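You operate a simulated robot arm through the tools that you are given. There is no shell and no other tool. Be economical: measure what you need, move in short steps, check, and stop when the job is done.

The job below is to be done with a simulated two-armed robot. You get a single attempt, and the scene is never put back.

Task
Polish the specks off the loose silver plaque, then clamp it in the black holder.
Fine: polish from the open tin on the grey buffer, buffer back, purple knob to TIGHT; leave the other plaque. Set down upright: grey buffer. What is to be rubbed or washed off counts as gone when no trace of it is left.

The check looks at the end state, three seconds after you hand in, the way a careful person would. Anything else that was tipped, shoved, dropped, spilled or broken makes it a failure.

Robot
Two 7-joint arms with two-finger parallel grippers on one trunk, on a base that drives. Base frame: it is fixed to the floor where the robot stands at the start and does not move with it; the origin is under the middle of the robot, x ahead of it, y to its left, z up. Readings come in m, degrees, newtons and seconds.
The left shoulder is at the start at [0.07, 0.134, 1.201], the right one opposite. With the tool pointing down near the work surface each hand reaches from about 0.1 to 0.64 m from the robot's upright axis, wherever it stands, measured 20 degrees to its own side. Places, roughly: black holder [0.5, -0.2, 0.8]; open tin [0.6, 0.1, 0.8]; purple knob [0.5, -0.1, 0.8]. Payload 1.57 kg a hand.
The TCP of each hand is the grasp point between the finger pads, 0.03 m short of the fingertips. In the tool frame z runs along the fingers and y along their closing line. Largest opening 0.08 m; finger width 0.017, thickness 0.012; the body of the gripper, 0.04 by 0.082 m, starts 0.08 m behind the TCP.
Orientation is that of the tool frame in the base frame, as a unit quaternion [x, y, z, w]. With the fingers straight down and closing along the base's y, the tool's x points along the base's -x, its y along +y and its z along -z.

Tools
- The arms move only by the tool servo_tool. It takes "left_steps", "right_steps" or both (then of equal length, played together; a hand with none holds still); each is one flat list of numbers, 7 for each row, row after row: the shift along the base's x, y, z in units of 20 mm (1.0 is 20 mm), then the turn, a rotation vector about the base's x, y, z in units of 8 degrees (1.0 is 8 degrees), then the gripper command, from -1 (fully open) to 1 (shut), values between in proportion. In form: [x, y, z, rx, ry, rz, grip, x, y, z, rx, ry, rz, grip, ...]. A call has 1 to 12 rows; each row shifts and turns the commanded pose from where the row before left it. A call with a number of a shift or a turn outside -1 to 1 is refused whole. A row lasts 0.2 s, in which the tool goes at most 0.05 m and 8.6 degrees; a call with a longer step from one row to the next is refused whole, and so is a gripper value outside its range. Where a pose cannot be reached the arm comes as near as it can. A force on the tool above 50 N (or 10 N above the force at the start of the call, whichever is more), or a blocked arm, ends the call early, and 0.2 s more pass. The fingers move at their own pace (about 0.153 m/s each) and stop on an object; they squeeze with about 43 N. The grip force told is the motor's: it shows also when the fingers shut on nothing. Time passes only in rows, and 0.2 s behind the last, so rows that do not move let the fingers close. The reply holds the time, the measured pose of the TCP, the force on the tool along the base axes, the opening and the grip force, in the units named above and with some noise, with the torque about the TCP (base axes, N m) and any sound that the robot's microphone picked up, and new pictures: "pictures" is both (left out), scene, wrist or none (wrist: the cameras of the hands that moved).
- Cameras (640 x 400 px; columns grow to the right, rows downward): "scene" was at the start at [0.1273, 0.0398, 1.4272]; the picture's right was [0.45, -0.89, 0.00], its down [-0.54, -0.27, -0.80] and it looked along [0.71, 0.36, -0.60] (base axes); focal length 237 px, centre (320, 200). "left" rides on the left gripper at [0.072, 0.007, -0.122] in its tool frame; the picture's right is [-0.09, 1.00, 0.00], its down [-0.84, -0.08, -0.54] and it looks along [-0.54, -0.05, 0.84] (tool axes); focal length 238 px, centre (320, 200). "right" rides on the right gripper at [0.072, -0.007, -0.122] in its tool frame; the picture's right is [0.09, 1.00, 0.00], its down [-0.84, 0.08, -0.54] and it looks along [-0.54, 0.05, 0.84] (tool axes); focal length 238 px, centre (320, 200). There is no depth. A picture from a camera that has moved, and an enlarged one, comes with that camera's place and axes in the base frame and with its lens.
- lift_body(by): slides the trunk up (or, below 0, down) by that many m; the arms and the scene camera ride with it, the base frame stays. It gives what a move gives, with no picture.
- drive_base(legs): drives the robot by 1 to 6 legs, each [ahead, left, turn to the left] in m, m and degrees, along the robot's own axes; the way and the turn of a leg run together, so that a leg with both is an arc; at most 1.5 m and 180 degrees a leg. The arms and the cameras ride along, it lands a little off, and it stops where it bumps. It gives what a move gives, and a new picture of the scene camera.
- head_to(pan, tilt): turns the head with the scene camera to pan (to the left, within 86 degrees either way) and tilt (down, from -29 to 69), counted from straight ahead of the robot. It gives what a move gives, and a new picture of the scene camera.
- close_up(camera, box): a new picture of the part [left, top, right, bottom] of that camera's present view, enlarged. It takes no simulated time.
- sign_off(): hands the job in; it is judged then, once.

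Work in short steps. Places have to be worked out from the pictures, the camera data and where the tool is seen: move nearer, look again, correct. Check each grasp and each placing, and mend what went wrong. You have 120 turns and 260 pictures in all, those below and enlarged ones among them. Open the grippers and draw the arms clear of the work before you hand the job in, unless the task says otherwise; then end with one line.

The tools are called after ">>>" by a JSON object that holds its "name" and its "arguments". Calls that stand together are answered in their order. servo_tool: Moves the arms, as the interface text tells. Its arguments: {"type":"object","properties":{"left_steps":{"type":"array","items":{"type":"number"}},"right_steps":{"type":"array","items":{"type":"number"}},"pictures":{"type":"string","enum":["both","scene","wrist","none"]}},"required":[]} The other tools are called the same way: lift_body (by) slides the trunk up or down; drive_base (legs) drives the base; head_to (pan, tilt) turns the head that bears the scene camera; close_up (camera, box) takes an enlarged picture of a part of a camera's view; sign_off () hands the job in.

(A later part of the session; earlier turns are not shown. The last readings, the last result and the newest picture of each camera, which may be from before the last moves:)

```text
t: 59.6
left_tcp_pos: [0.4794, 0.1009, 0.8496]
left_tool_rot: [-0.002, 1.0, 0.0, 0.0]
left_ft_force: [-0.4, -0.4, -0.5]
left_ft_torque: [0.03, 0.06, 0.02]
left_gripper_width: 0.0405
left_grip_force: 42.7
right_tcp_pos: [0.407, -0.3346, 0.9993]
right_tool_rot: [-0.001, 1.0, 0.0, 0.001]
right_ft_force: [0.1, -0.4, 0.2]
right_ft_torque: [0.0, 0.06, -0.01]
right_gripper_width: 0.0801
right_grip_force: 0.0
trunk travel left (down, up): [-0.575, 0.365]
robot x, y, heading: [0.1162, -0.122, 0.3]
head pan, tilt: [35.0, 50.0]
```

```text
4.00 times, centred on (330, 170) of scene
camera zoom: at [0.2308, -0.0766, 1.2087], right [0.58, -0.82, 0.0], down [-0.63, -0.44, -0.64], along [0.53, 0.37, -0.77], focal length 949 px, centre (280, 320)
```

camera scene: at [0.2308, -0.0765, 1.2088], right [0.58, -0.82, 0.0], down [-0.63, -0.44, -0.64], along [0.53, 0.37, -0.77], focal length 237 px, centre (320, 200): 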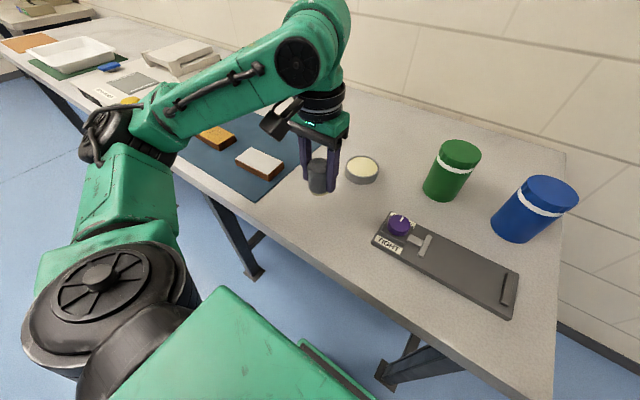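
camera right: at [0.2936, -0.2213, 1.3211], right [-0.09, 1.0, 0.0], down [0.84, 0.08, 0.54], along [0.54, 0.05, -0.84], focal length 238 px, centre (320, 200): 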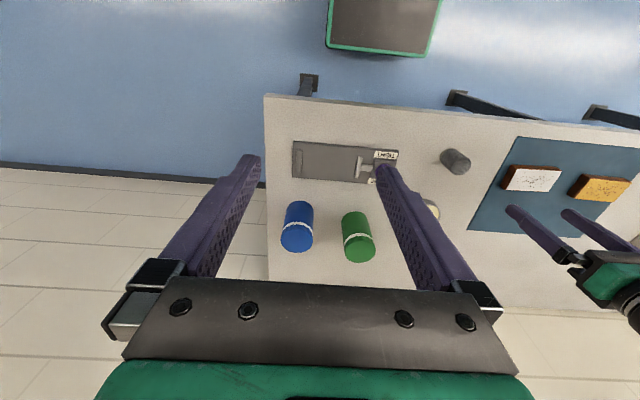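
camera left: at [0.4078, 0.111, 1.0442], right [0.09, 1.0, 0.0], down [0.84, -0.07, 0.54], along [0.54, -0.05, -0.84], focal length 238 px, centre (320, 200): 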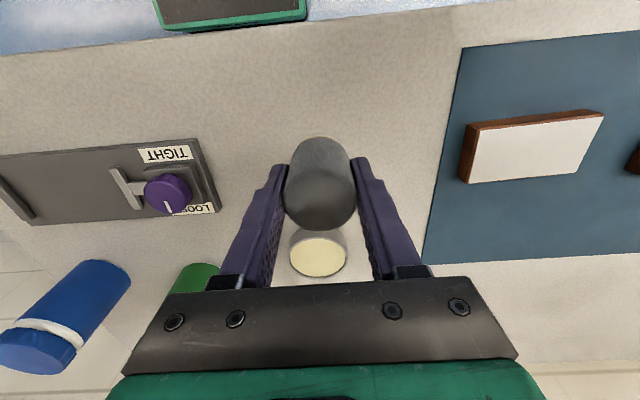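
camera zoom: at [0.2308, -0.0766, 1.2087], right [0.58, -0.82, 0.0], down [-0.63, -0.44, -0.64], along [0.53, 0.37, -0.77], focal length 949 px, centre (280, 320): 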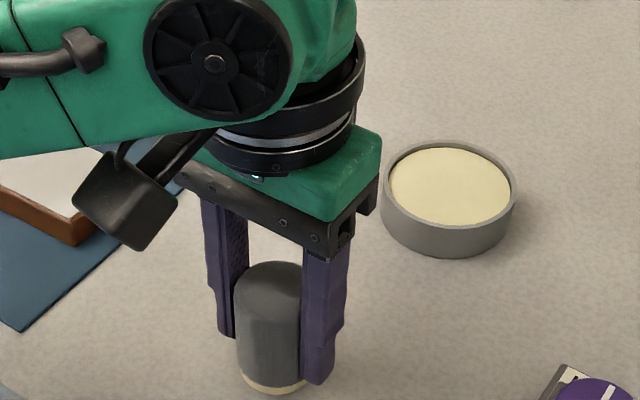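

Not touching yet; I continue down in 1.6 mm steps.

>>> {"name": "servo_tool", "arguments": {"left_steps": [0, 0, -0.08, 0, 0, 0, 1, 0, 0, -0.08, 0, 0, 0, 1], "pictures": "none"}}

>>> {"name": "servo_tool", "arguments": {"left_steps": [0, 0, -0.08, 0, 0, 0, 1, 0, 0, -0.08, 0, 0, 0, 1], "pictures": "none"}}

```text
t: 60.2
left_tcp_pos: [0.4793, 0.1005, 0.8451]
left_tool_rot: [-0.001, 1.0, 0.0, -0.001]
left_ft_force: [0.7, 0.2, -0.4]
left_ft_torque: [0.01, -0.01, 0.02]
left_gripper_width: 0.0404
left_grip_force: 43.2
right_tcp_pos: [0.4072, -0.3351, 0.9992]
right_tool_rot: [-0.002, 1.0, 0.0, -0.001]
right_ft_force: [-0.3, 0.4, 0.1]
right_ft_torque: [0.01, 0.04, 0.02]
right_gripper_width: 0.0798
right_grip_force: 0.0
trunk travel left (down, up): [-0.575, 0.365]
robot x, y, heading: [0.1179, -0.1203, 0.3]
head pan, tilt: [35.0, 50.0]
```

```text
t: 60.8
left_tcp_pos: [0.4812, 0.0998, 0.8431]
left_tool_rot: [-0.002, 1.0, 0.001, 0.003]
left_ft_force: [0.9, 0.8, 11.5]
left_ft_torque: [0.12, 0.15, 0.0]
left_gripper_width: 0.0403
left_grip_force: 43.4
right_tcp_pos: [0.4055, -0.3344, 0.999]
right_tool_rot: [-0.002, 1.0, 0.0, 0.001]
right_ft_force: [-0.6, 0.0, -0.1]
right_ft_torque: [0.03, -0.05, 0.0]
right_gripper_width: 0.08
right_grip_force: 0.0
trunk travel left (down, up): [-0.575, 0.365]
robot x, y, heading: [0.1132, -0.1207, 0.1]
head pan, tilt: [35.0, 50.0]
```

Table contact at 11 N. I release and rise straight up.

>>> {"name": "servo_tool", "arguments": {"left_steps": [0, 0, 0.05, 0, 0, 0, 0, 0, 0, 0, 0, 0, 0, -0.5, 0, 0, 0, 0, 0, 0, -1, 0, 0, 0, 0, 0, 0, -1, 0, 0, 0.5, 0, 0, 0, -1, 0, 0, 1, 0, 0, 0, -1, 0, 0, 1, 0, 0, 0, -1, 0, 0, 1, 0, 0, 0, -1, 0, 0, 1, 0, 0, 0, -1, 0, 0, 1, 0, 0, 0, -1]}}

>>> {"name": "close_up", "arguments": {"camera": "scene", "box": [270, 120, 390, 220]}}

```text
t: 63.0
left_tcp_pos: [0.4799, 0.0999, 0.9521]
left_tool_rot: [-0.002, 1.0, 0.001, 0.0]
left_ft_force: [0.5, 0.0, -0.9]
left_ft_torque: [0.01, 0.0, 0.03]
left_gripper_width: 0.0801
left_grip_force: 0.0
right_tcp_pos: [0.4059, -0.3356, 1.0004]
right_tool_rot: [-0.001, 1.0, -0.001, 0.0]
right_ft_force: [0.8, -0.5, 0.1]
right_ft_torque: [0.01, 0.0, 0.01]
right_gripper_width: 0.0799
right_grip_force: 0.0
trunk travel left (down, up): [-0.575, 0.365]
robot x, y, heading: [0.1166, -0.1197, 0.3]
head pan, tilt: [35.0, 50.0]
camera scene: at [0.2304, -0.077, 1.2088], right [0.58, -0.82, 0.0], down [-0.63, -0.44, -0.64], along [0.53, 0.37, -0.77], focal length 237 px, centre (320, 200)
camera left: at [0.4074, 0.1076, 1.0757], right [0.09, 1.0, 0.0], down [0.84, -0.07, 0.54], along [0.54, -0.05, -0.84], focal length 238 px, centre (320, 200)
```

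scene: 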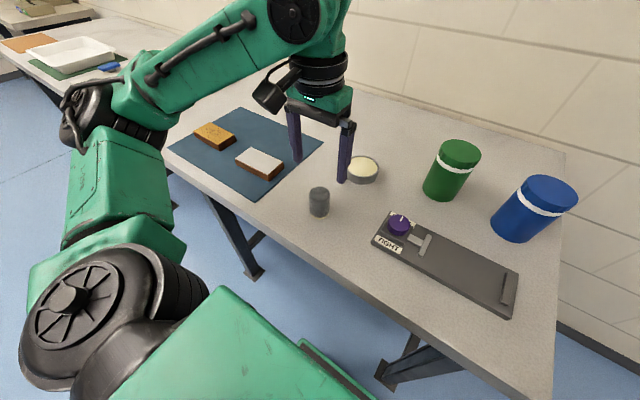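
left: 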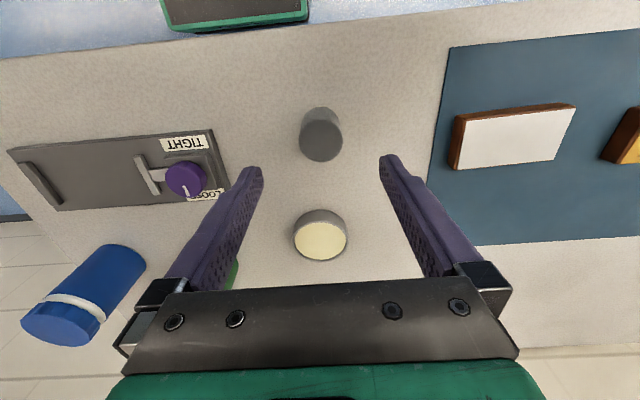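

```text
4.00 times, centred on (330, 170) of scene
camera zoom: at [0.2304, -0.077, 1.2088], right [0.58, -0.82, 0.0], down [-0.63, -0.44, -0.64], along [0.53, 0.37, -0.77], focal length 949 px, centre (280, 320)
```

zoom: 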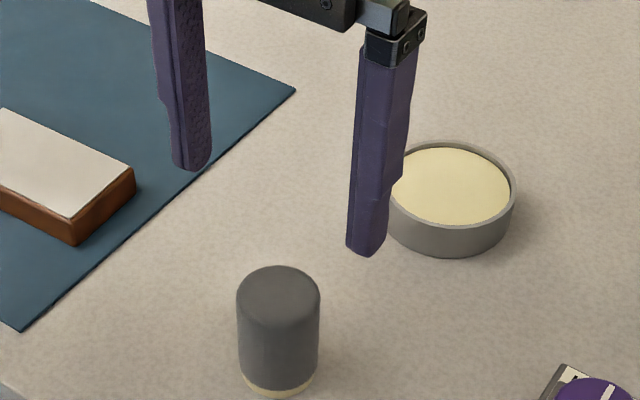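

The buffer stands upright at home. Now I turn the left hand 90° so it closes along x, while moving above the plaque.

>>> {"name": "servo_tool", "arguments": {"left_steps": [0.142, 0.86, 0, 0, 0, 0.9375, -1, 0.142, 0.86, 0, 0, 0, 0.9375, -1, 0.142, 0.86, 0, 0, 0, 0.9375, -1, 0.142, 0.86, 0, 0, 0, 0.9375, -1, 0.142, 0.86, 0, 0, 0, 0.9375, -1, 0.142, 0.86, 0, 0, 0, 0.9375, -1, 0.142, 0.86, 0, 0, 0, 0.9375, -1, 0.142, 0.86, 0, 0, 0, 0.9375, -1, 0.142, 0.86, 0, 0, 0, 0.9375, -1, 0.142, 0.86, 0, 0, 0, 0.9375, -1, 0.142, 0.86, 0, 0, 0, 0.9375, -1, 0.142, 0.86, 0, 0, 0, 0.9375, -1]}}

```text
t: 65.6
left_tcp_pos: [0.514, 0.3078, 0.9522]
left_tool_rot: [0.709, -0.705, 0.0, 0.0]
left_ft_force: [-0.3, 0.2, 0.6]
left_ft_torque: [-0.02, 0.03, -0.02]
left_gripper_width: 0.0797
left_grip_force: 0.0
right_tcp_pos: [0.4068, -0.3328, 1.0001]
right_tool_rot: [-0.002, 1.0, -0.001, 0.0]
right_ft_force: [0.3, 1.2, -0.1]
right_ft_torque: [-0.02, -0.04, -0.04]
right_gripper_width: 0.08
right_grip_force: 0.0
trunk travel left (down, up): [-0.575, 0.365]
robot x, y, heading: [0.117, -0.121, 0.1]
head pan, tilt: [35.0, 50.0]
camera scene: at [0.231, -0.0762, 1.2087], right [0.58, -0.82, 0.0], down [-0.63, -0.44, -0.64], along [0.53, 0.37, -0.77], focal length 237 px, centre (320, 200)
camera left: at [0.5079, 0.2365, 1.0762], right [-1.0, 0.09, 0.0], down [0.07, 0.84, 0.54], along [0.05, 0.54, -0.84], focal length 238 px, centre (320, 200)
```

scene: 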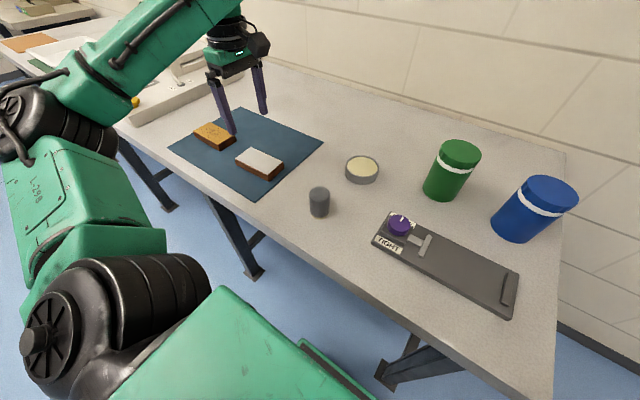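
left: 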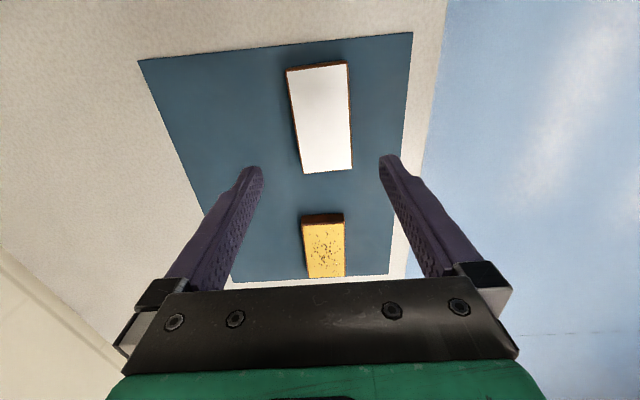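

The plaque centre is (0.512, 0.3066), turned about +1.8°. I align and lower to z≈0.865 with a check.

>>> {"name": "servo_tool", "arguments": {"left_steps": [-0.1, -0.05, -0.9, 0, 0, 0.23, -1, 0, 0, -0.9, 0, 0, 0, -1, 0, 0, -0.9, 0, 0, 0, -1, 0, 0, -0.9, 0, 0, 0, -1, 0, 0, -0.7, 0, 0, 0, -1]}}

>>> {"name": "close_up", "arguments": {"camera": "scene", "box": [180, 80, 320, 200]}}

```text
t: 66.8
left_tcp_pos: [0.5107, 0.3055, 0.8669]
left_tool_rot: [0.72, -0.694, 0.0, 0.0]
left_ft_force: [-0.2, -0.3, -0.9]
left_ft_torque: [-0.01, -0.02, -0.01]
left_gripper_width: 0.0803
left_grip_force: 0.0
right_tcp_pos: [0.4071, -0.3331, 0.9998]
right_tool_rot: [-0.001, 1.0, 0.001, 0.0]
right_ft_force: [0.2, 0.5, 0.2]
right_ft_torque: [-0.02, 0.02, -0.02]
right_gripper_width: 0.0801
right_grip_force: 0.1
trunk travel left (down, up): [-0.575, 0.365]
robot x, y, heading: [0.119, -0.1185, 0.1]
head pan, tilt: [35.0, 50.0]
camera scene: at [0.2308, -0.0764, 1.2088], right [0.58, -0.82, 0.0], down [-0.63, -0.44, -0.64], along [0.53, 0.37, -0.77], focal length 237 px, centre (320, 200)
camera left: at [0.5064, 0.2352, 0.9898], right [-1.0, 0.06, 0.0], down [0.05, 0.84, 0.54], along [0.03, 0.54, -0.84], focal length 238 px, centre (320, 200)
```

scene: 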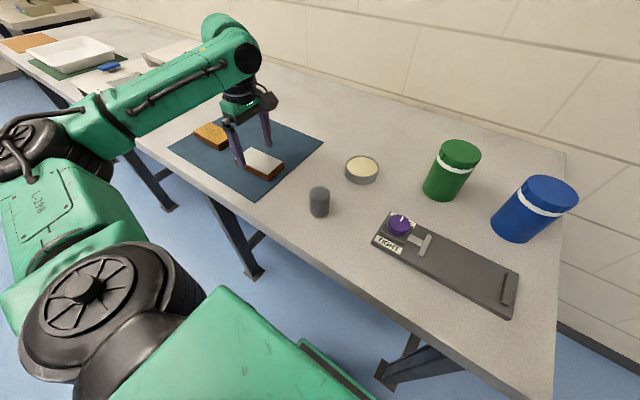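
left: 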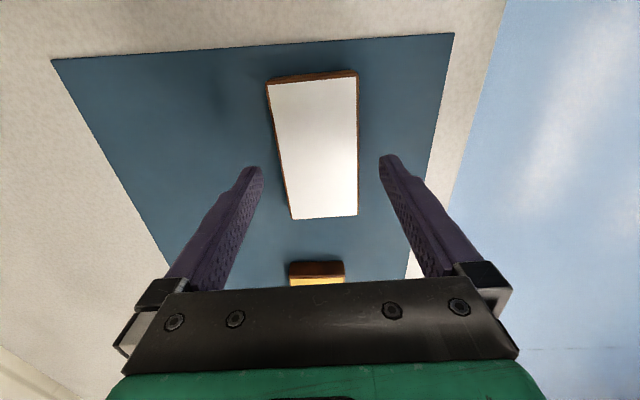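

```text
3.33 times, centred on (250, 140) of scene
camera zoom: at [0.2308, -0.0764, 1.2088], right [0.58, -0.82, 0.0], down [-0.63, -0.44, -0.64], along [0.53, 0.37, -0.77], focal length 791 px, centre (553, 400)
```

zoom: 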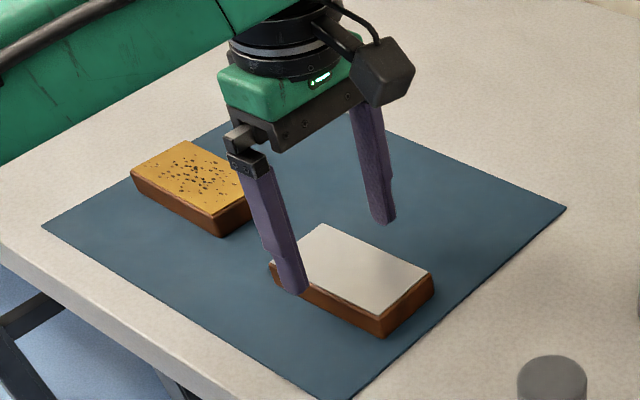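

Aligned, with the fingers clear on both sides. I lower 28 mm and close.

>>> {"name": "servo_tool", "arguments": {"left_steps": [0, 0, -0.7, 0, 0, 0, -1, 0, 0, -0.4, 0, 0, 0, -1, 0, 0, -0.3, 0, 0, 0, -1, 0, 0, 0, 0, 0, 0, -1], "pictures": "none"}}

>>> {"name": "close_up", "arguments": {"camera": "scene", "box": [180, 80, 320, 200]}}

```text
t: 67.8
left_tcp_pos: [0.5116, 0.3063, 0.8393]
left_tool_rot: [0.72, -0.693, 0.001, 0.0]
left_ft_force: [-0.7, -0.5, -0.1]
left_ft_torque: [-0.01, 0.01, -0.02]
left_gripper_width: 0.08
left_grip_force: 0.1
right_tcp_pos: [0.4073, -0.3344, 1.0001]
right_tool_rot: [-0.001, 1.0, 0.0, -0.001]
right_ft_force: [0.3, -0.2, -0.5]
right_ft_torque: [0.01, -0.01, 0.01]
right_gripper_width: 0.0801
right_grip_force: 0.1
trunk travel left (down, up): [-0.575, 0.365]
robot x, y, heading: [0.1176, -0.1215, 0.1]
head pan, tilt: [35.0, 50.0]
```

```text
3.33 times, centred on (250, 140) of scene
camera zoom: at [0.2307, -0.0767, 1.2088], right [0.58, -0.82, 0.0], down [-0.63, -0.44, -0.64], along [0.53, 0.37, -0.77], focal length 791 px, centre (553, 400)
```

zoom: 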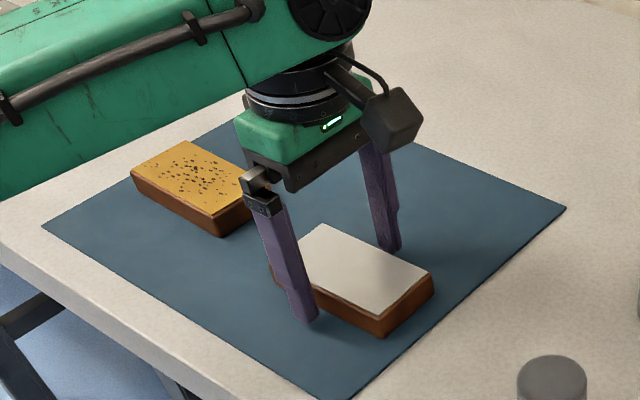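

Fingertips are beside the plaque, just above the mat. Closing.

>>> {"name": "servo_tool", "arguments": {"left_steps": [0, 0, 0, 0, 0, 0, 1, 0, 0, 0, 0, 0, 0, 1, 0, 0, 0, 0, 0, 0, 1], "pictures": "none"}}

>>> {"name": "servo_tool", "arguments": {"left_steps": [0, 0, 0.5, 0, 0, 0, 1, 0, 0, 1, 0, 0, 0, 1, 0, 0, 1, 0, 0, 0, 1, 0, 0, 1, 0, 0, 0, 1, 0, 0, 1, 0, 0, 0, 1]}}

>>> {"name": "close_up", "arguments": {"camera": "scene", "box": [180, 50, 320, 200]}}

```text
t: 68.6
left_tcp_pos: [0.5112, 0.3049, 0.8401]
left_tool_rot: [0.72, -0.694, 0.0, -0.001]
left_ft_force: [-0.9, -0.5, -0.3]
left_ft_torque: [0.02, 0.0, 0.0]
left_gripper_width: 0.0591
left_grip_force: 43.3
right_tcp_pos: [0.4063, -0.3343, 0.9997]
right_tool_rot: [-0.002, 1.0, 0.0, -0.001]
right_ft_force: [0.6, -0.1, -0.1]
right_ft_torque: [0.05, -0.01, 0.01]
right_gripper_width: 0.0801
right_grip_force: 0.0
trunk travel left (down, up): [-0.575, 0.365]
robot x, y, heading: [0.1157, -0.1215, -0.1]
head pan, tilt: [35.0, 50.0]
```

```text
t: 69.8
left_tcp_pos: [0.5101, 0.306, 0.9276]
left_tool_rot: [0.72, -0.694, 0.0, -0.001]
left_ft_force: [0.1, 0.3, -1.4]
left_ft_torque: [0.0, -0.01, -0.01]
left_gripper_width: 0.0591
left_grip_force: 43.2
right_tcp_pos: [0.4077, -0.3342, 0.999]
right_tool_rot: [-0.001, 1.0, 0.0, 0.0]
right_ft_force: [-0.3, -1.2, 0.8]
right_ft_torque: [-0.02, -0.02, -0.02]
right_gripper_width: 0.08
right_grip_force: 0.0
trunk travel left (down, up): [-0.575, 0.365]
robot x, y, heading: [0.1167, -0.1193, 0.0]
head pan, tilt: [35.0, 50.0]
camera scene: at [0.2306, -0.0769, 1.2088], right [0.58, -0.82, 0.0], down [-0.63, -0.44, -0.64], along [0.53, 0.37, -0.77], focal length 237 px, centre (320, 200)
camera left: at [0.5062, 0.2352, 1.0517], right [-1.0, 0.06, 0.0], down [0.05, 0.84, 0.54], along [0.03, 0.54, -0.84], focal length 238 px, centre (320, 200)
```

scene: 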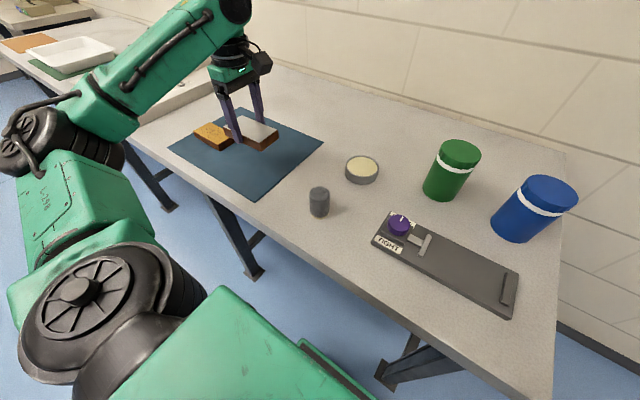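
left: 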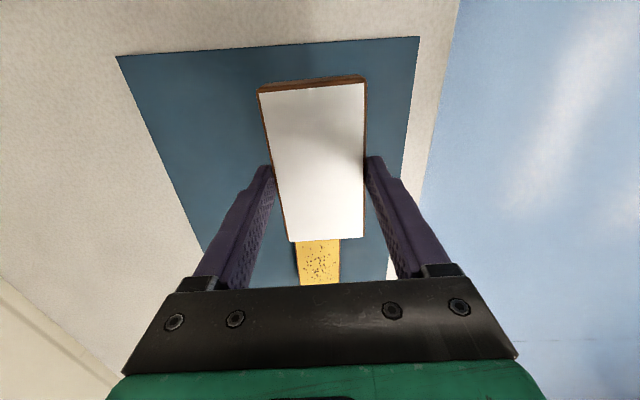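

```text
2.67 times, centred on (250, 125) of scene
camera zoom: at [0.2306, -0.0769, 1.2088], right [0.58, -0.82, 0.0], down [-0.63, -0.44, -0.64], along [0.53, 0.37, -0.77], focal length 633 px, centre (507, 400)
```

zoom: 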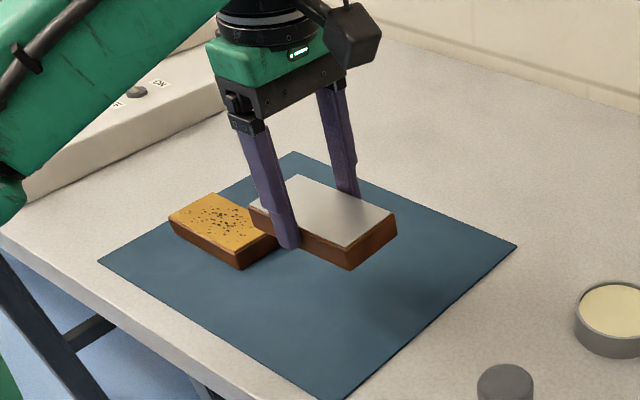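

Held at 59 mm. I check the face up close once more for any trace, and look at the holder from the scene camera.

>>> {"name": "close_up", "arguments": {"camera": "left", "box": [240, 60, 400, 260]}}

>>> {"name": "head_to", "arguments": {"pan": -5, "tilt": 55}}

>>> {"name": "close_up", "arguments": {"camera": "scene", "box": [210, 130, 450, 280]}}

```text
2.00 times, centred on (320, 160) of left
camera zoom: at [0.5062, 0.2352, 1.0517], right [-1.0, 0.06, 0.0], down [0.05, 0.84, 0.54], along [0.03, 0.54, -0.84], focal length 477 px, centre (320, 280)
```

zoom: 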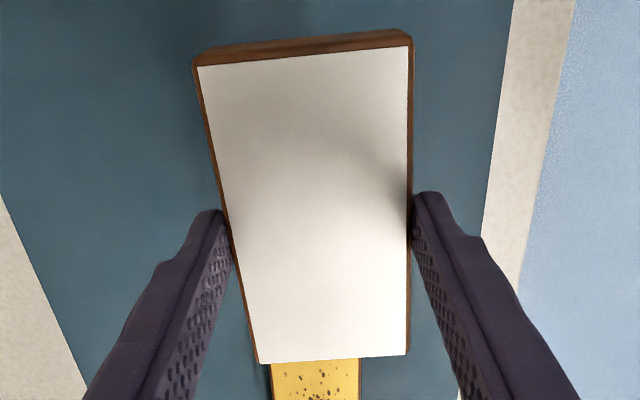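

```text
t: 70.8
left_tcp_pos: [0.5113, 0.3072, 0.9284]
left_tool_rot: [0.72, -0.694, 0.0, 0.0]
left_ft_force: [0.6, 0.1, -1.6]
left_ft_torque: [0.0, 0.04, 0.03]
left_gripper_width: 0.0591
left_grip_force: 43.0
right_tcp_pos: [0.4069, -0.3336, 0.9994]
right_tool_rot: [-0.001, 1.0, 0.0, 0.0]
right_ft_force: [-0.3, -0.4, -0.7]
right_ft_torque: [-0.02, -0.03, -0.01]
right_gripper_width: 0.0799
right_grip_force: 0.1
trunk travel left (down, up): [-0.575, 0.365]
robot x, y, heading: [0.1168, -0.1222, 0.2]
head pan, tilt: [-5.0, 55.0]
camera scene: at [0.2398, -0.1268, 1.2022], right [-0.08, -1.0, 0.0], down [-0.82, 0.07, -0.57], along [0.57, -0.05, -0.82], focal length 237 px, centre (320, 200)
```

scene: 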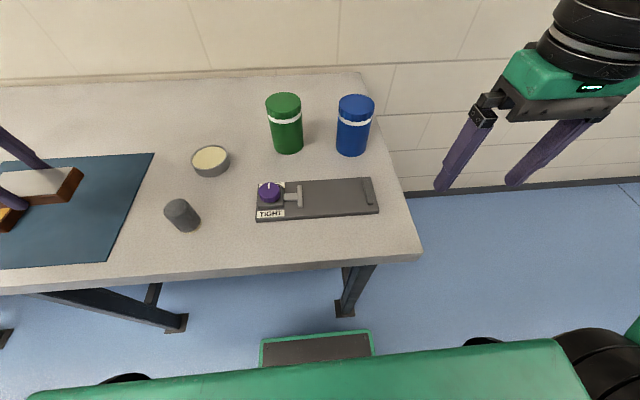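

```text
2.67 times, centred on (330, 205) of scene
camera zoom: at [0.2398, -0.1268, 1.2022], right [-0.08, -1.0, 0.0], down [-0.82, 0.07, -0.57], along [0.57, -0.05, -0.82], focal length 633 px, centre (293, 187)
```

zoom: 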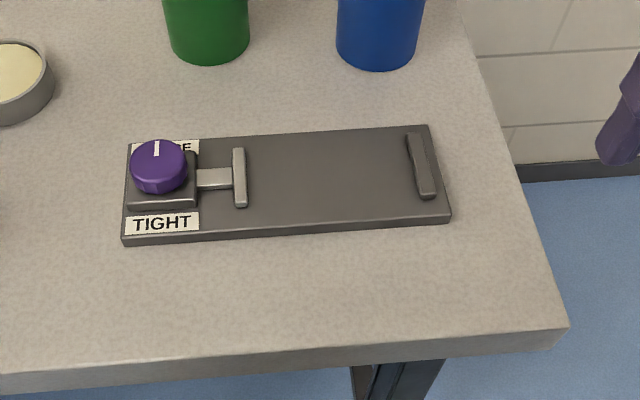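

The face is spotless. The holder bed lies between jaws at y≈-0.116 and -0.243 (centre x≈0.52), so the gap is 127 mm for the 108 mm plaque. I raise and straighten the plaque, then drive 21 cm to the right so the left hand can reach the holder.

>>> {"name": "servo_tool", "arguments": {"left_steps": [0, 0, 1, 0, 0, -0.23, 1, 0, 0, 1, 0, 0, 0, 1, 0, 0, 1, 0, 0, 0, 1], "pictures": "none"}}

>>> {"name": "drive_base", "arguments": {"legs": [[0, -0.21, 0]]}}

```text
t: 71.6
left_tcp_pos: [0.5113, 0.306, 0.9873]
left_tool_rot: [0.708, -0.706, 0.0, 0.0]
left_ft_force: [-0.6, 0.7, -1.5]
left_ft_torque: [0.01, 0.0, 0.0]
left_gripper_width: 0.0591
left_grip_force: 43.0
right_tcp_pos: [0.4061, -0.3338, 0.9997]
right_tool_rot: [-0.002, 1.0, 0.0, -0.001]
right_ft_force: [-1.0, 0.0, 0.1]
right_ft_torque: [-0.01, 0.0, 0.01]
right_gripper_width: 0.0802
right_grip_force: 0.1
trunk travel left (down, up): [-0.575, 0.365]
robot x, y, heading: [0.1139, -0.1223, 0.2]
head pan, tilt: [-5.0, 55.0]
```

```text
t: 73.2
left_tcp_pos: [0.5118, 0.1011, 0.9869]
left_tool_rot: [0.709, -0.705, 0.0, 0.0]
left_ft_force: [-0.4, -0.2, -0.9]
left_ft_torque: [0.03, 0.01, 0.02]
left_gripper_width: 0.0594
left_grip_force: 42.8
right_tcp_pos: [0.4081, -0.5385, 0.9995]
right_tool_rot: [-0.003, 1.0, 0.0, 0.0]
right_ft_force: [-0.2, 0.1, -0.1]
right_ft_torque: [0.01, 0.0, 0.05]
right_gripper_width: 0.08
right_grip_force: 0.1
trunk travel left (down, up): [-0.575, 0.365]
robot x, y, heading: [0.1213, -0.3289, 0.5]
head pan, tilt: [-5.0, 55.0]
camera scene: at [0.2404, -0.3313, 1.2022], right [-0.08, -1.0, 0.0], down [-0.82, 0.07, -0.57], along [0.57, -0.05, -0.82], focal length 237 px, centre (320, 200)
```

scene: 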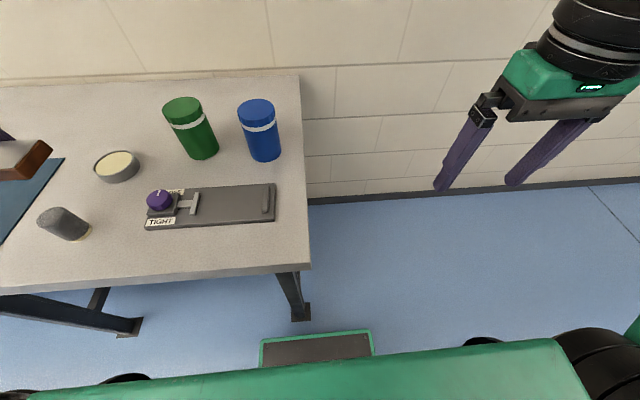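

I move the plaque along toward the holder.

>>> {"name": "servo_tool", "arguments": {"left_steps": [0.03, -1, 0, 0, 0, 0, 1, 0.03, -1, 0, 0, 0, 0, 1, 0.03, -1, 0, 0, 0, 0, 1, 0.03, -1, 0, 0, 0, 0, 1, 0.03, -1, 0, 0, 0, 0, 1, 0.03, -1, 0, 0, 0, 0, 1, 0.03, -1, 0, 0, 0, 0, 1, 0.03, -1, 0, 0, 0, 0, 1, 0.03, -1, 0, 0, 0, 0, 1, 0.03, -1, 0, 0, 0, 0, 1, 0.03, -1, 0, 0, 0, 0, 1, 0.03, -1, 0, 0, 0, 0, 1], "pictures": "none"}}

>>> {"name": "servo_tool", "arguments": {"left_steps": [0, -1, 0, 0, 0, 0, 1, 0, -1, 0, 0, 0, 0, 1, 0, 0, -0.8, 0, 0, 0, 1]}}

>>> {"name": "close_up", "arguments": {"camera": "left", "box": [200, 40, 440, 280]}}

```text
t: 75.8
left_tcp_pos: [0.5183, -0.1405, 0.9872]
left_tool_rot: [0.709, -0.705, 0.001, -0.001]
left_ft_force: [-0.3, 0.1, -2.1]
left_ft_torque: [0.01, -0.02, 0.02]
left_gripper_width: 0.059
left_grip_force: 42.8
right_tcp_pos: [0.4074, -0.5375, 0.9988]
right_tool_rot: [-0.002, 1.0, -0.001, 0.0]
right_ft_force: [0.1, -0.9, 0.1]
right_ft_torque: [0.01, 0.0, 0.02]
right_gripper_width: 0.0798
right_grip_force: 0.1
trunk travel left (down, up): [-0.575, 0.365]
robot x, y, heading: [0.1161, -0.3257, 0.2]
head pan, tilt: [-5.0, 55.0]
```

```text
t: 76.7
left_tcp_pos: [0.5185, -0.1783, 0.9709]
left_tool_rot: [0.709, -0.705, 0.001, 0.0]
left_ft_force: [1.2, 0.3, -1.8]
left_ft_torque: [-0.03, 0.0, 0.01]
left_gripper_width: 0.0588
left_grip_force: 43.1
right_tcp_pos: [0.4069, -0.5377, 1.0001]
right_tool_rot: [-0.002, 1.0, -0.002, 0.001]
right_ft_force: [-0.6, -0.1, -0.2]
right_ft_torque: [-0.01, 0.0, 0.03]
right_gripper_width: 0.0801
right_grip_force: 0.1
trunk travel left (down, up): [-0.575, 0.365]
robot x, y, heading: [0.1187, -0.3232, -0.1]
head pan, tilt: [-5.0, 55.0]
camera scene: at [0.2406, -0.3306, 1.2022], right [-0.08, -1.0, 0.0], down [-0.82, 0.07, -0.57], along [0.57, -0.05, -0.82], focal length 237 px, centre (320, 200)
camera left: at [0.5125, -0.2492, 1.0946], right [-1.0, 0.09, 0.0], down [0.07, 0.84, 0.54], along [0.05, 0.54, -0.84], focal length 238 px, centre (320, 200)
```

scene: 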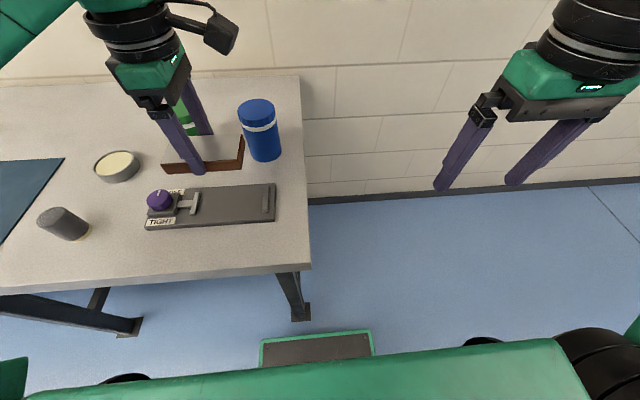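
left: 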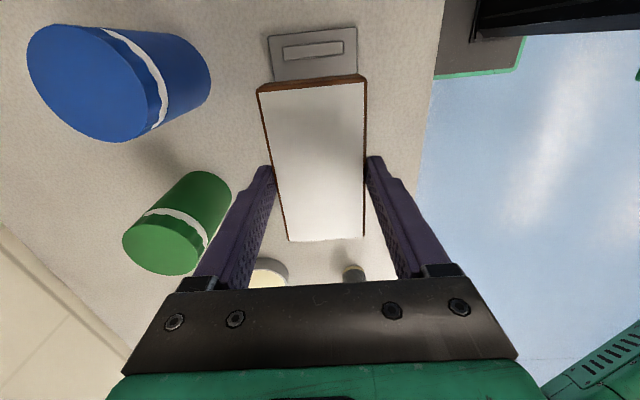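

```text
1.67 times, centred on (320, 160) of left
camera zoom: at [0.5125, -0.2492, 1.0946], right [-1.0, 0.09, 0.0], down [0.07, 0.84, 0.54], along [0.05, 0.54, -0.84], focal length 397 px, centre (320, 267)
```

zoom: 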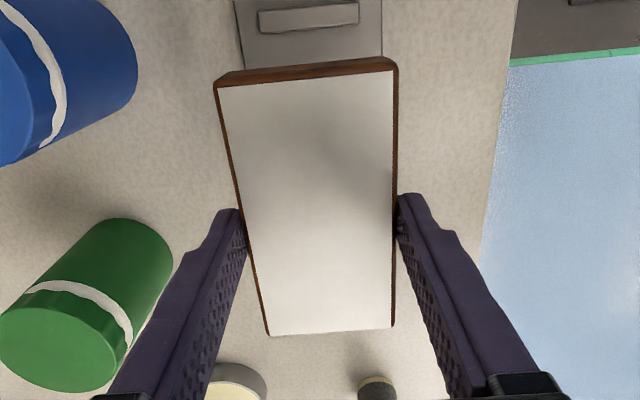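

From this near-vertical view, the fixed jaw's inner face is at y≈-0.242 and the bed centre at x≈0.521. The plaque runs from TCP-0.053 to TCP+0.057. I aim for TCP (0.521, -0.184) and lower to z≈0.90.

>>> {"name": "servo_tool", "arguments": {"left_steps": [0.12, -0.28, -0.8, 0, 0, 0, 1, 0, 0, -0.9, 0, 0, 0, 1, 0, 0, -0.9, 0, 0, 0, 1, 0, 0, -0.9, 0, 0, 0, 1]}}

>>> {"name": "close_up", "arguments": {"camera": "left", "box": [240, 0, 400, 120]}}

>>> {"name": "close_up", "arguments": {"camera": "scene", "box": [130, 120, 310, 240]}}

```text
t: 77.7
left_tcp_pos: [0.5211, -0.1861, 0.9011]
left_tool_rot: [0.71, -0.704, 0.001, 0.0]
left_ft_force: [-0.6, 0.5, -1.6]
left_ft_torque: [0.01, 0.0, 0.0]
left_gripper_width: 0.0592
left_grip_force: 42.9
right_tcp_pos: [0.4078, -0.5394, 0.9991]
right_tool_rot: [-0.002, 1.0, -0.001, 0.001]
right_ft_force: [0.3, -0.2, 0.2]
right_ft_torque: [0.01, -0.02, -0.01]
right_gripper_width: 0.0799
right_grip_force: 0.0
trunk travel left (down, up): [-0.575, 0.365]
robot x, y, heading: [0.1191, -0.3269, 0.0]
head pan, tilt: [-5.0, 55.0]
camera scene: at [0.2406, -0.3312, 1.2022], right [-0.08, -1.0, 0.0], down [-0.82, 0.07, -0.57], along [0.57, -0.05, -0.82], focal length 237 px, centre (320, 200)
camera left: at [0.5136, -0.2558, 1.0242], right [-1.0, 0.09, 0.0], down [0.07, 0.84, 0.54], along [0.05, 0.54, -0.84], focal length 238 px, centre (320, 200)
```

scene: 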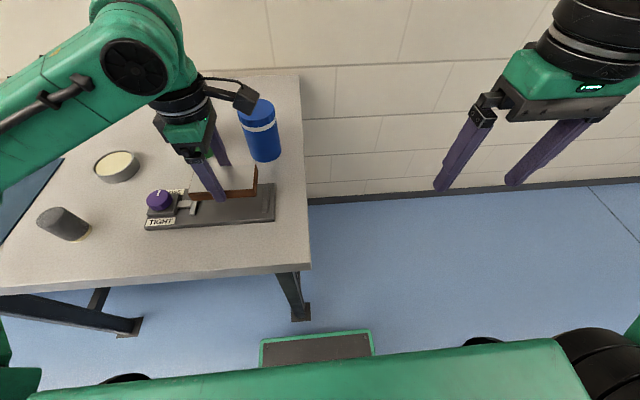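
left: 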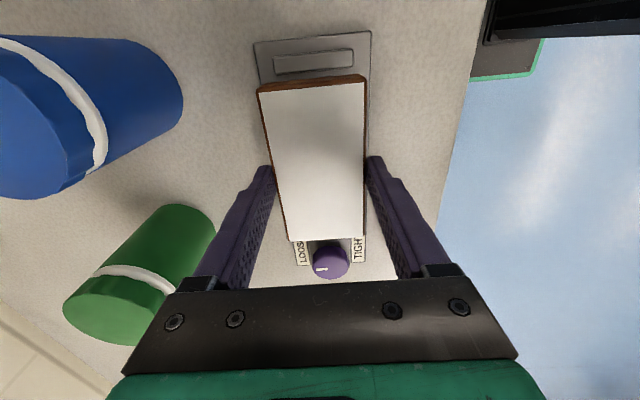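

```text
3.33 times, centred on (320, 60) of left
camera zoom: at [0.5136, -0.2558, 1.0242], right [-1.0, 0.09, 0.0], down [0.07, 0.84, 0.54], along [0.05, 0.54, -0.84], focal length 794 px, centre (320, 667)
```

zoom: 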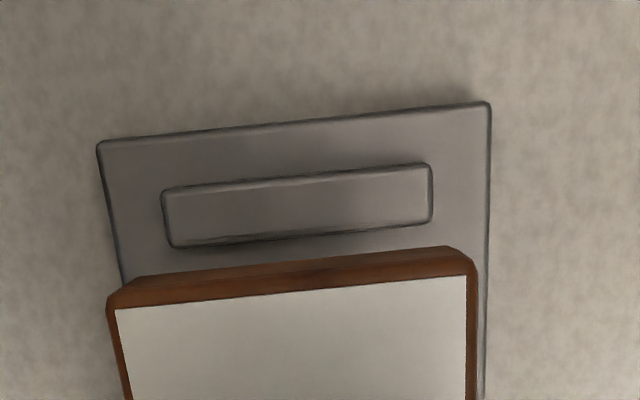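

```text
3.33 times, centred on (220, 180) of scene
camera zoom: at [0.2406, -0.3312, 1.2022], right [-0.08, -1.0, 0.0], down [-0.82, 0.07, -0.57], along [0.57, -0.05, -0.82], focal length 791 px, centre (653, 267)
```

zoom: 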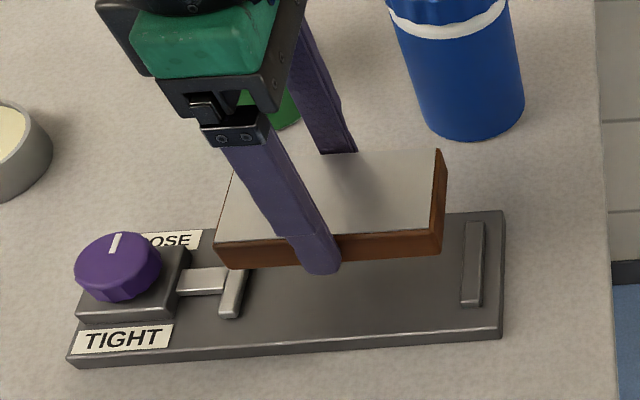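

Aligned: a 3–4 mm gap to the fixed jaw and about 11 mm to the moving one. I nudge +2 mm in y and lower to 0.858.

>>> {"name": "servo_tool", "arguments": {"left_steps": [-0.03, 0.1, -0.7, 0, 0, 0, 1, 0, 0, -0.7, 0, 0, 0, 1, 0, 0, -0.5, 0, 0, 0, 1, 0, 0, -0.25, 0, 0, 0, 1], "pictures": "none"}}

>>> {"name": "close_up", "arguments": {"camera": "left", "box": [240, 0, 400, 120]}}

>>> {"name": "close_up", "arguments": {"camera": "scene", "box": [130, 140, 310, 260]}}

```text
t: 78.7
left_tcp_pos: [0.5181, -0.1825, 0.8585]
left_tool_rot: [0.709, -0.705, 0.0, 0.0]
left_ft_force: [-0.3, 0.3, -1.0]
left_ft_torque: [-0.02, 0.0, 0.0]
left_gripper_width: 0.0593
left_grip_force: 43.1
right_tcp_pos: [0.408, -0.538, 0.9996]
right_tool_rot: [-0.002, 1.0, 0.001, 0.001]
right_ft_force: [0.7, 0.4, -0.1]
right_ft_torque: [-0.01, -0.03, 0.01]
right_gripper_width: 0.0799
right_grip_force: 0.1
trunk travel left (down, up): [-0.575, 0.365]
robot x, y, heading: [0.119, -0.3292, 0.3]
head pan, tilt: [-5.0, 55.0]
```

```text
3.33 times, centred on (320, 60) of left
camera zoom: at [0.5131, -0.2536, 0.981], right [-1.0, 0.09, 0.0], down [0.07, 0.84, 0.54], along [0.05, 0.54, -0.84], focal length 794 px, centre (320, 667)
```

zoom: 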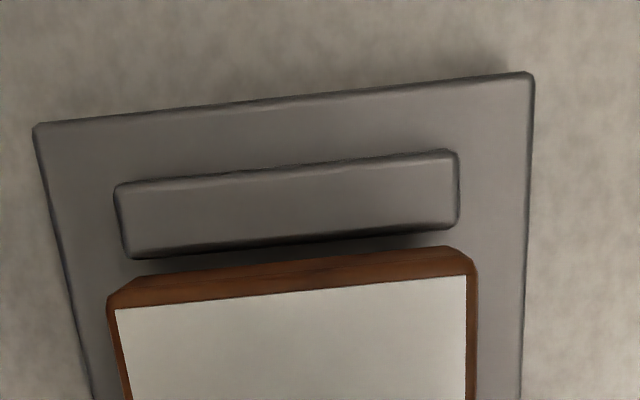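

```text
3.33 times, centred on (220, 200) of scene
camera zoom: at [0.2405, -0.3314, 1.2022], right [-0.08, -1.0, 0.0], down [-0.82, 0.07, -0.57], along [0.57, -0.05, -0.82], focal length 791 px, centre (653, 200)
```

zoom: 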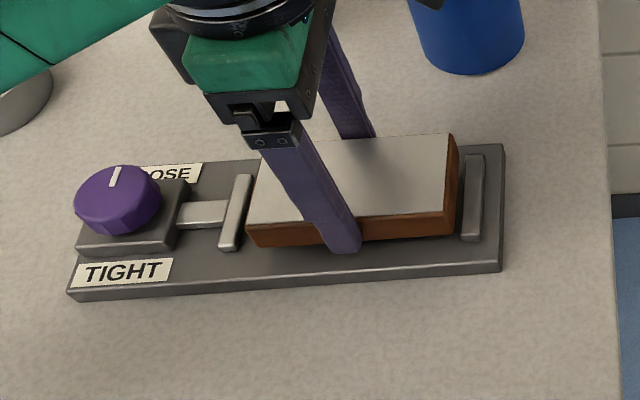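

The plaque is dropping in between the jaws nicely. I lower in small steps to feel the bed.

>>> {"name": "servo_tool", "arguments": {"left_steps": [0.08, -0.05, -0.12, 0, 0, 0, 1, 0, 0, -0.12, 0, 0, 0, 1], "pictures": "none"}}

>>> {"name": "servo_tool", "arguments": {"left_steps": [0, 0, -0.1, 0, 0, 0, 1, 0, 0, -0.1, 0, 0, 0, 1], "pictures": "none"}}

```text
t: 79.2
left_tcp_pos: [0.5204, -0.1832, 0.8531]
left_tool_rot: [0.709, -0.705, 0.0, 0.0]
left_ft_force: [0.3, -0.2, -1.3]
left_ft_torque: [0.02, 0.02, 0.01]
left_gripper_width: 0.0592
left_grip_force: 42.9
right_tcp_pos: [0.408, -0.5378, 1.0012]
right_tool_rot: [-0.003, 1.0, 0.0, 0.0]
right_ft_force: [0.0, -0.1, -0.3]
right_ft_torque: [-0.01, 0.0, 0.0]
right_gripper_width: 0.08
right_grip_force: 0.1
trunk travel left (down, up): [-0.575, 0.365]
robot x, y, heading: [0.1204, -0.3268, 0.3]
head pan, tilt: [-5.0, 55.0]
```

```text
t: 79.8
left_tcp_pos: [0.5212, -0.1838, 0.8499]
left_tool_rot: [0.709, -0.705, 0.0, -0.001]
left_ft_force: [-0.9, 0.4, 3.4]
left_ft_torque: [0.01, 0.14, 0.03]
left_gripper_width: 0.0595
left_grip_force: 43.3
right_tcp_pos: [0.4078, -0.5383, 0.9995]
right_tool_rot: [-0.003, 1.0, 0.0, 0.0]
right_ft_force: [0.9, 0.9, 0.2]
right_ft_torque: [-0.01, -0.02, -0.01]
right_gripper_width: 0.0801
right_grip_force: 0.1
trunk travel left (down, up): [-0.575, 0.365]
robot x, y, heading: [0.12, -0.3268, -0.0]
head pan, tilt: [-5.0, 55.0]
```

Bed contact. I slide the plaque gently toward the fixed jaw before letting go.

>>> {"name": "servo_tool", "arguments": {"left_steps": [0, -0.1, 0, 0, 0, 0, 1, 0, -0.1, 0, 0, 0, 0, 1, 0, -0.05, 0, 0, 0, 0, 1], "pictures": "none"}}

>>> {"name": "close_up", "arguments": {"camera": "left", "box": [240, 0, 400, 120]}}

```text
t: 80.7
left_tcp_pos: [0.5208, -0.1846, 0.8503]
left_tool_rot: [0.711, -0.704, 0.001, -0.002]
left_ft_force: [2.8, 17.3, 12.8]
left_ft_torque: [0.45, 0.37, -0.3]
left_gripper_width: 0.0592
left_grip_force: 43.4
right_tcp_pos: [0.4065, -0.535, 1.0005]
right_tool_rot: [-0.003, 1.0, -0.002, 0.001]
right_ft_force: [0.2, -0.8, 0.0]
right_ft_torque: [0.01, 0.01, 0.01]
right_gripper_width: 0.08
right_grip_force: 0.0
trunk travel left (down, up): [-0.575, 0.365]
robot x, y, heading: [0.1201, -0.3286, 0.5]
head pan, tilt: [-5.0, 55.0]
```

```text
3.33 times, centred on (320, 60) of left
camera zoom: at [0.5144, -0.2556, 0.9729], right [-1.0, 0.08, 0.0], down [0.07, 0.84, 0.54], along [0.05, 0.54, -0.84], focal length 794 px, centre (320, 667)
```

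zoom: 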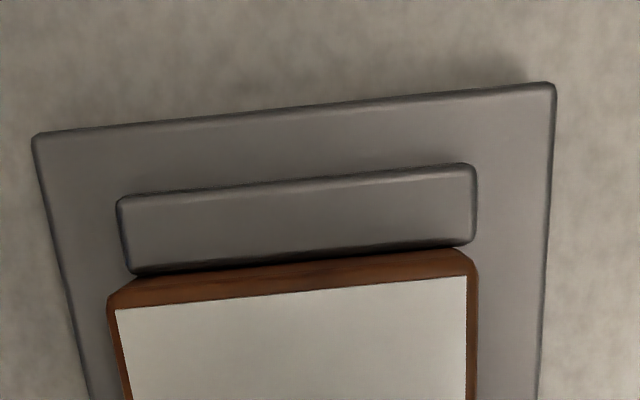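

The plaque sits flush against the fixed jaw. I release and rise.

>>> {"name": "servo_tool", "arguments": {"left_steps": [0, 0.05, 0, 0, 0, 0, 0.6, 0, 0, 0, 0, 0, 0, -0.5, 0, 0, 0, 0, 0, 0, -1, 0, 0, 0, 0, 0, 0, -1, 0, 0, 0.6, 0, 0, 0, -1, 0, 0, 1, 0, 0, 0, -1, 0, 0, 1, 0, 0, 0, -1, 0, 0, 1, 0, 0, 0, -1, 0, 0, 1, 0, 0, 0, -1, 0, 0, 1, 0, 0, 0, -1]}}

>>> {"name": "close_up", "arguments": {"camera": "scene", "box": [130, 140, 310, 260]}}

>>> {"name": "close_up", "arguments": {"camera": "left", "box": [240, 40, 400, 280]}}

```text
t: 82.8
left_tcp_pos: [0.5211, -0.1859, 0.9604]
left_tool_rot: [0.709, -0.705, 0.0, 0.0]
left_ft_force: [-0.5, 0.9, -0.3]
left_ft_torque: [0.0, 0.01, -0.02]
left_gripper_width: 0.0803
left_grip_force: 0.0
right_tcp_pos: [0.4064, -0.5382, 0.9993]
right_tool_rot: [-0.003, 1.0, 0.0, 0.001]
right_ft_force: [-0.4, -0.1, 0.3]
right_ft_torque: [0.02, -0.01, -0.03]
right_gripper_width: 0.0799
right_grip_force: 0.0
trunk travel left (down, up): [-0.575, 0.365]
robot x, y, heading: [0.1171, -0.3269, 0.2]
head pan, tilt: [-5.0, 55.0]
camera scene: at [0.2398, -0.3317, 1.2022], right [-0.08, -1.0, 0.0], down [-0.82, 0.07, -0.57], along [0.57, -0.05, -0.82], focal length 237 px, centre (320, 200)
camera left: at [0.5151, -0.2574, 1.0843], right [-1.0, 0.09, 0.0], down [0.07, 0.84, 0.54], along [0.05, 0.54, -0.84], focal length 238 px, centre (320, 200)
```

scene: 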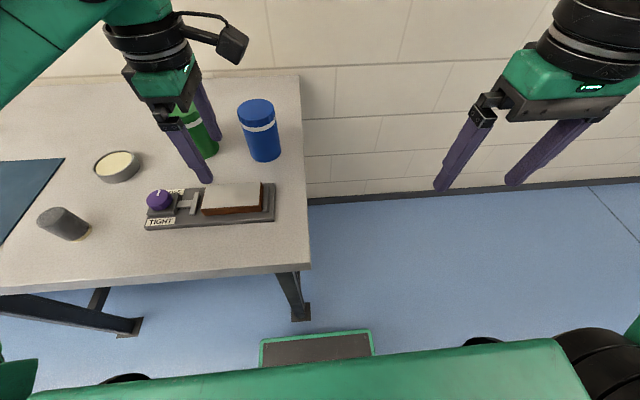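
left: 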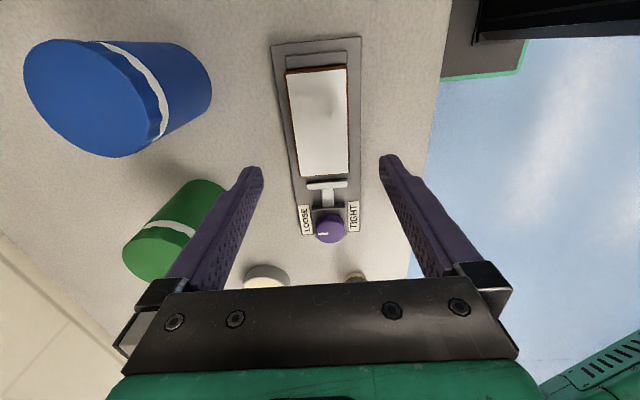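

```text
3.33 times, centred on (220, 200) of scene
camera zoom: at [0.2398, -0.3317, 1.2022], right [-0.08, -1.0, 0.0], down [-0.82, 0.07, -0.57], along [0.57, -0.05, -0.82], focal length 791 px, centre (653, 200)
```

zoom: 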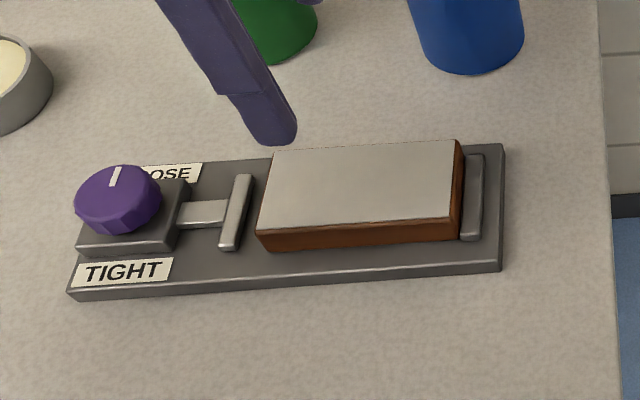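

```text
1.67 times, centred on (320, 160) of left
camera zoom: at [0.5151, -0.2574, 1.0843], right [-1.0, 0.09, 0.0], down [0.07, 0.84, 0.54], along [0.05, 0.54, -0.84], focal length 397 px, centre (320, 267)
```

zoom: 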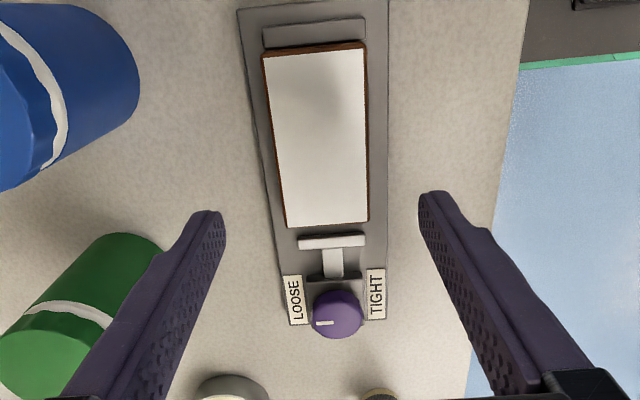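

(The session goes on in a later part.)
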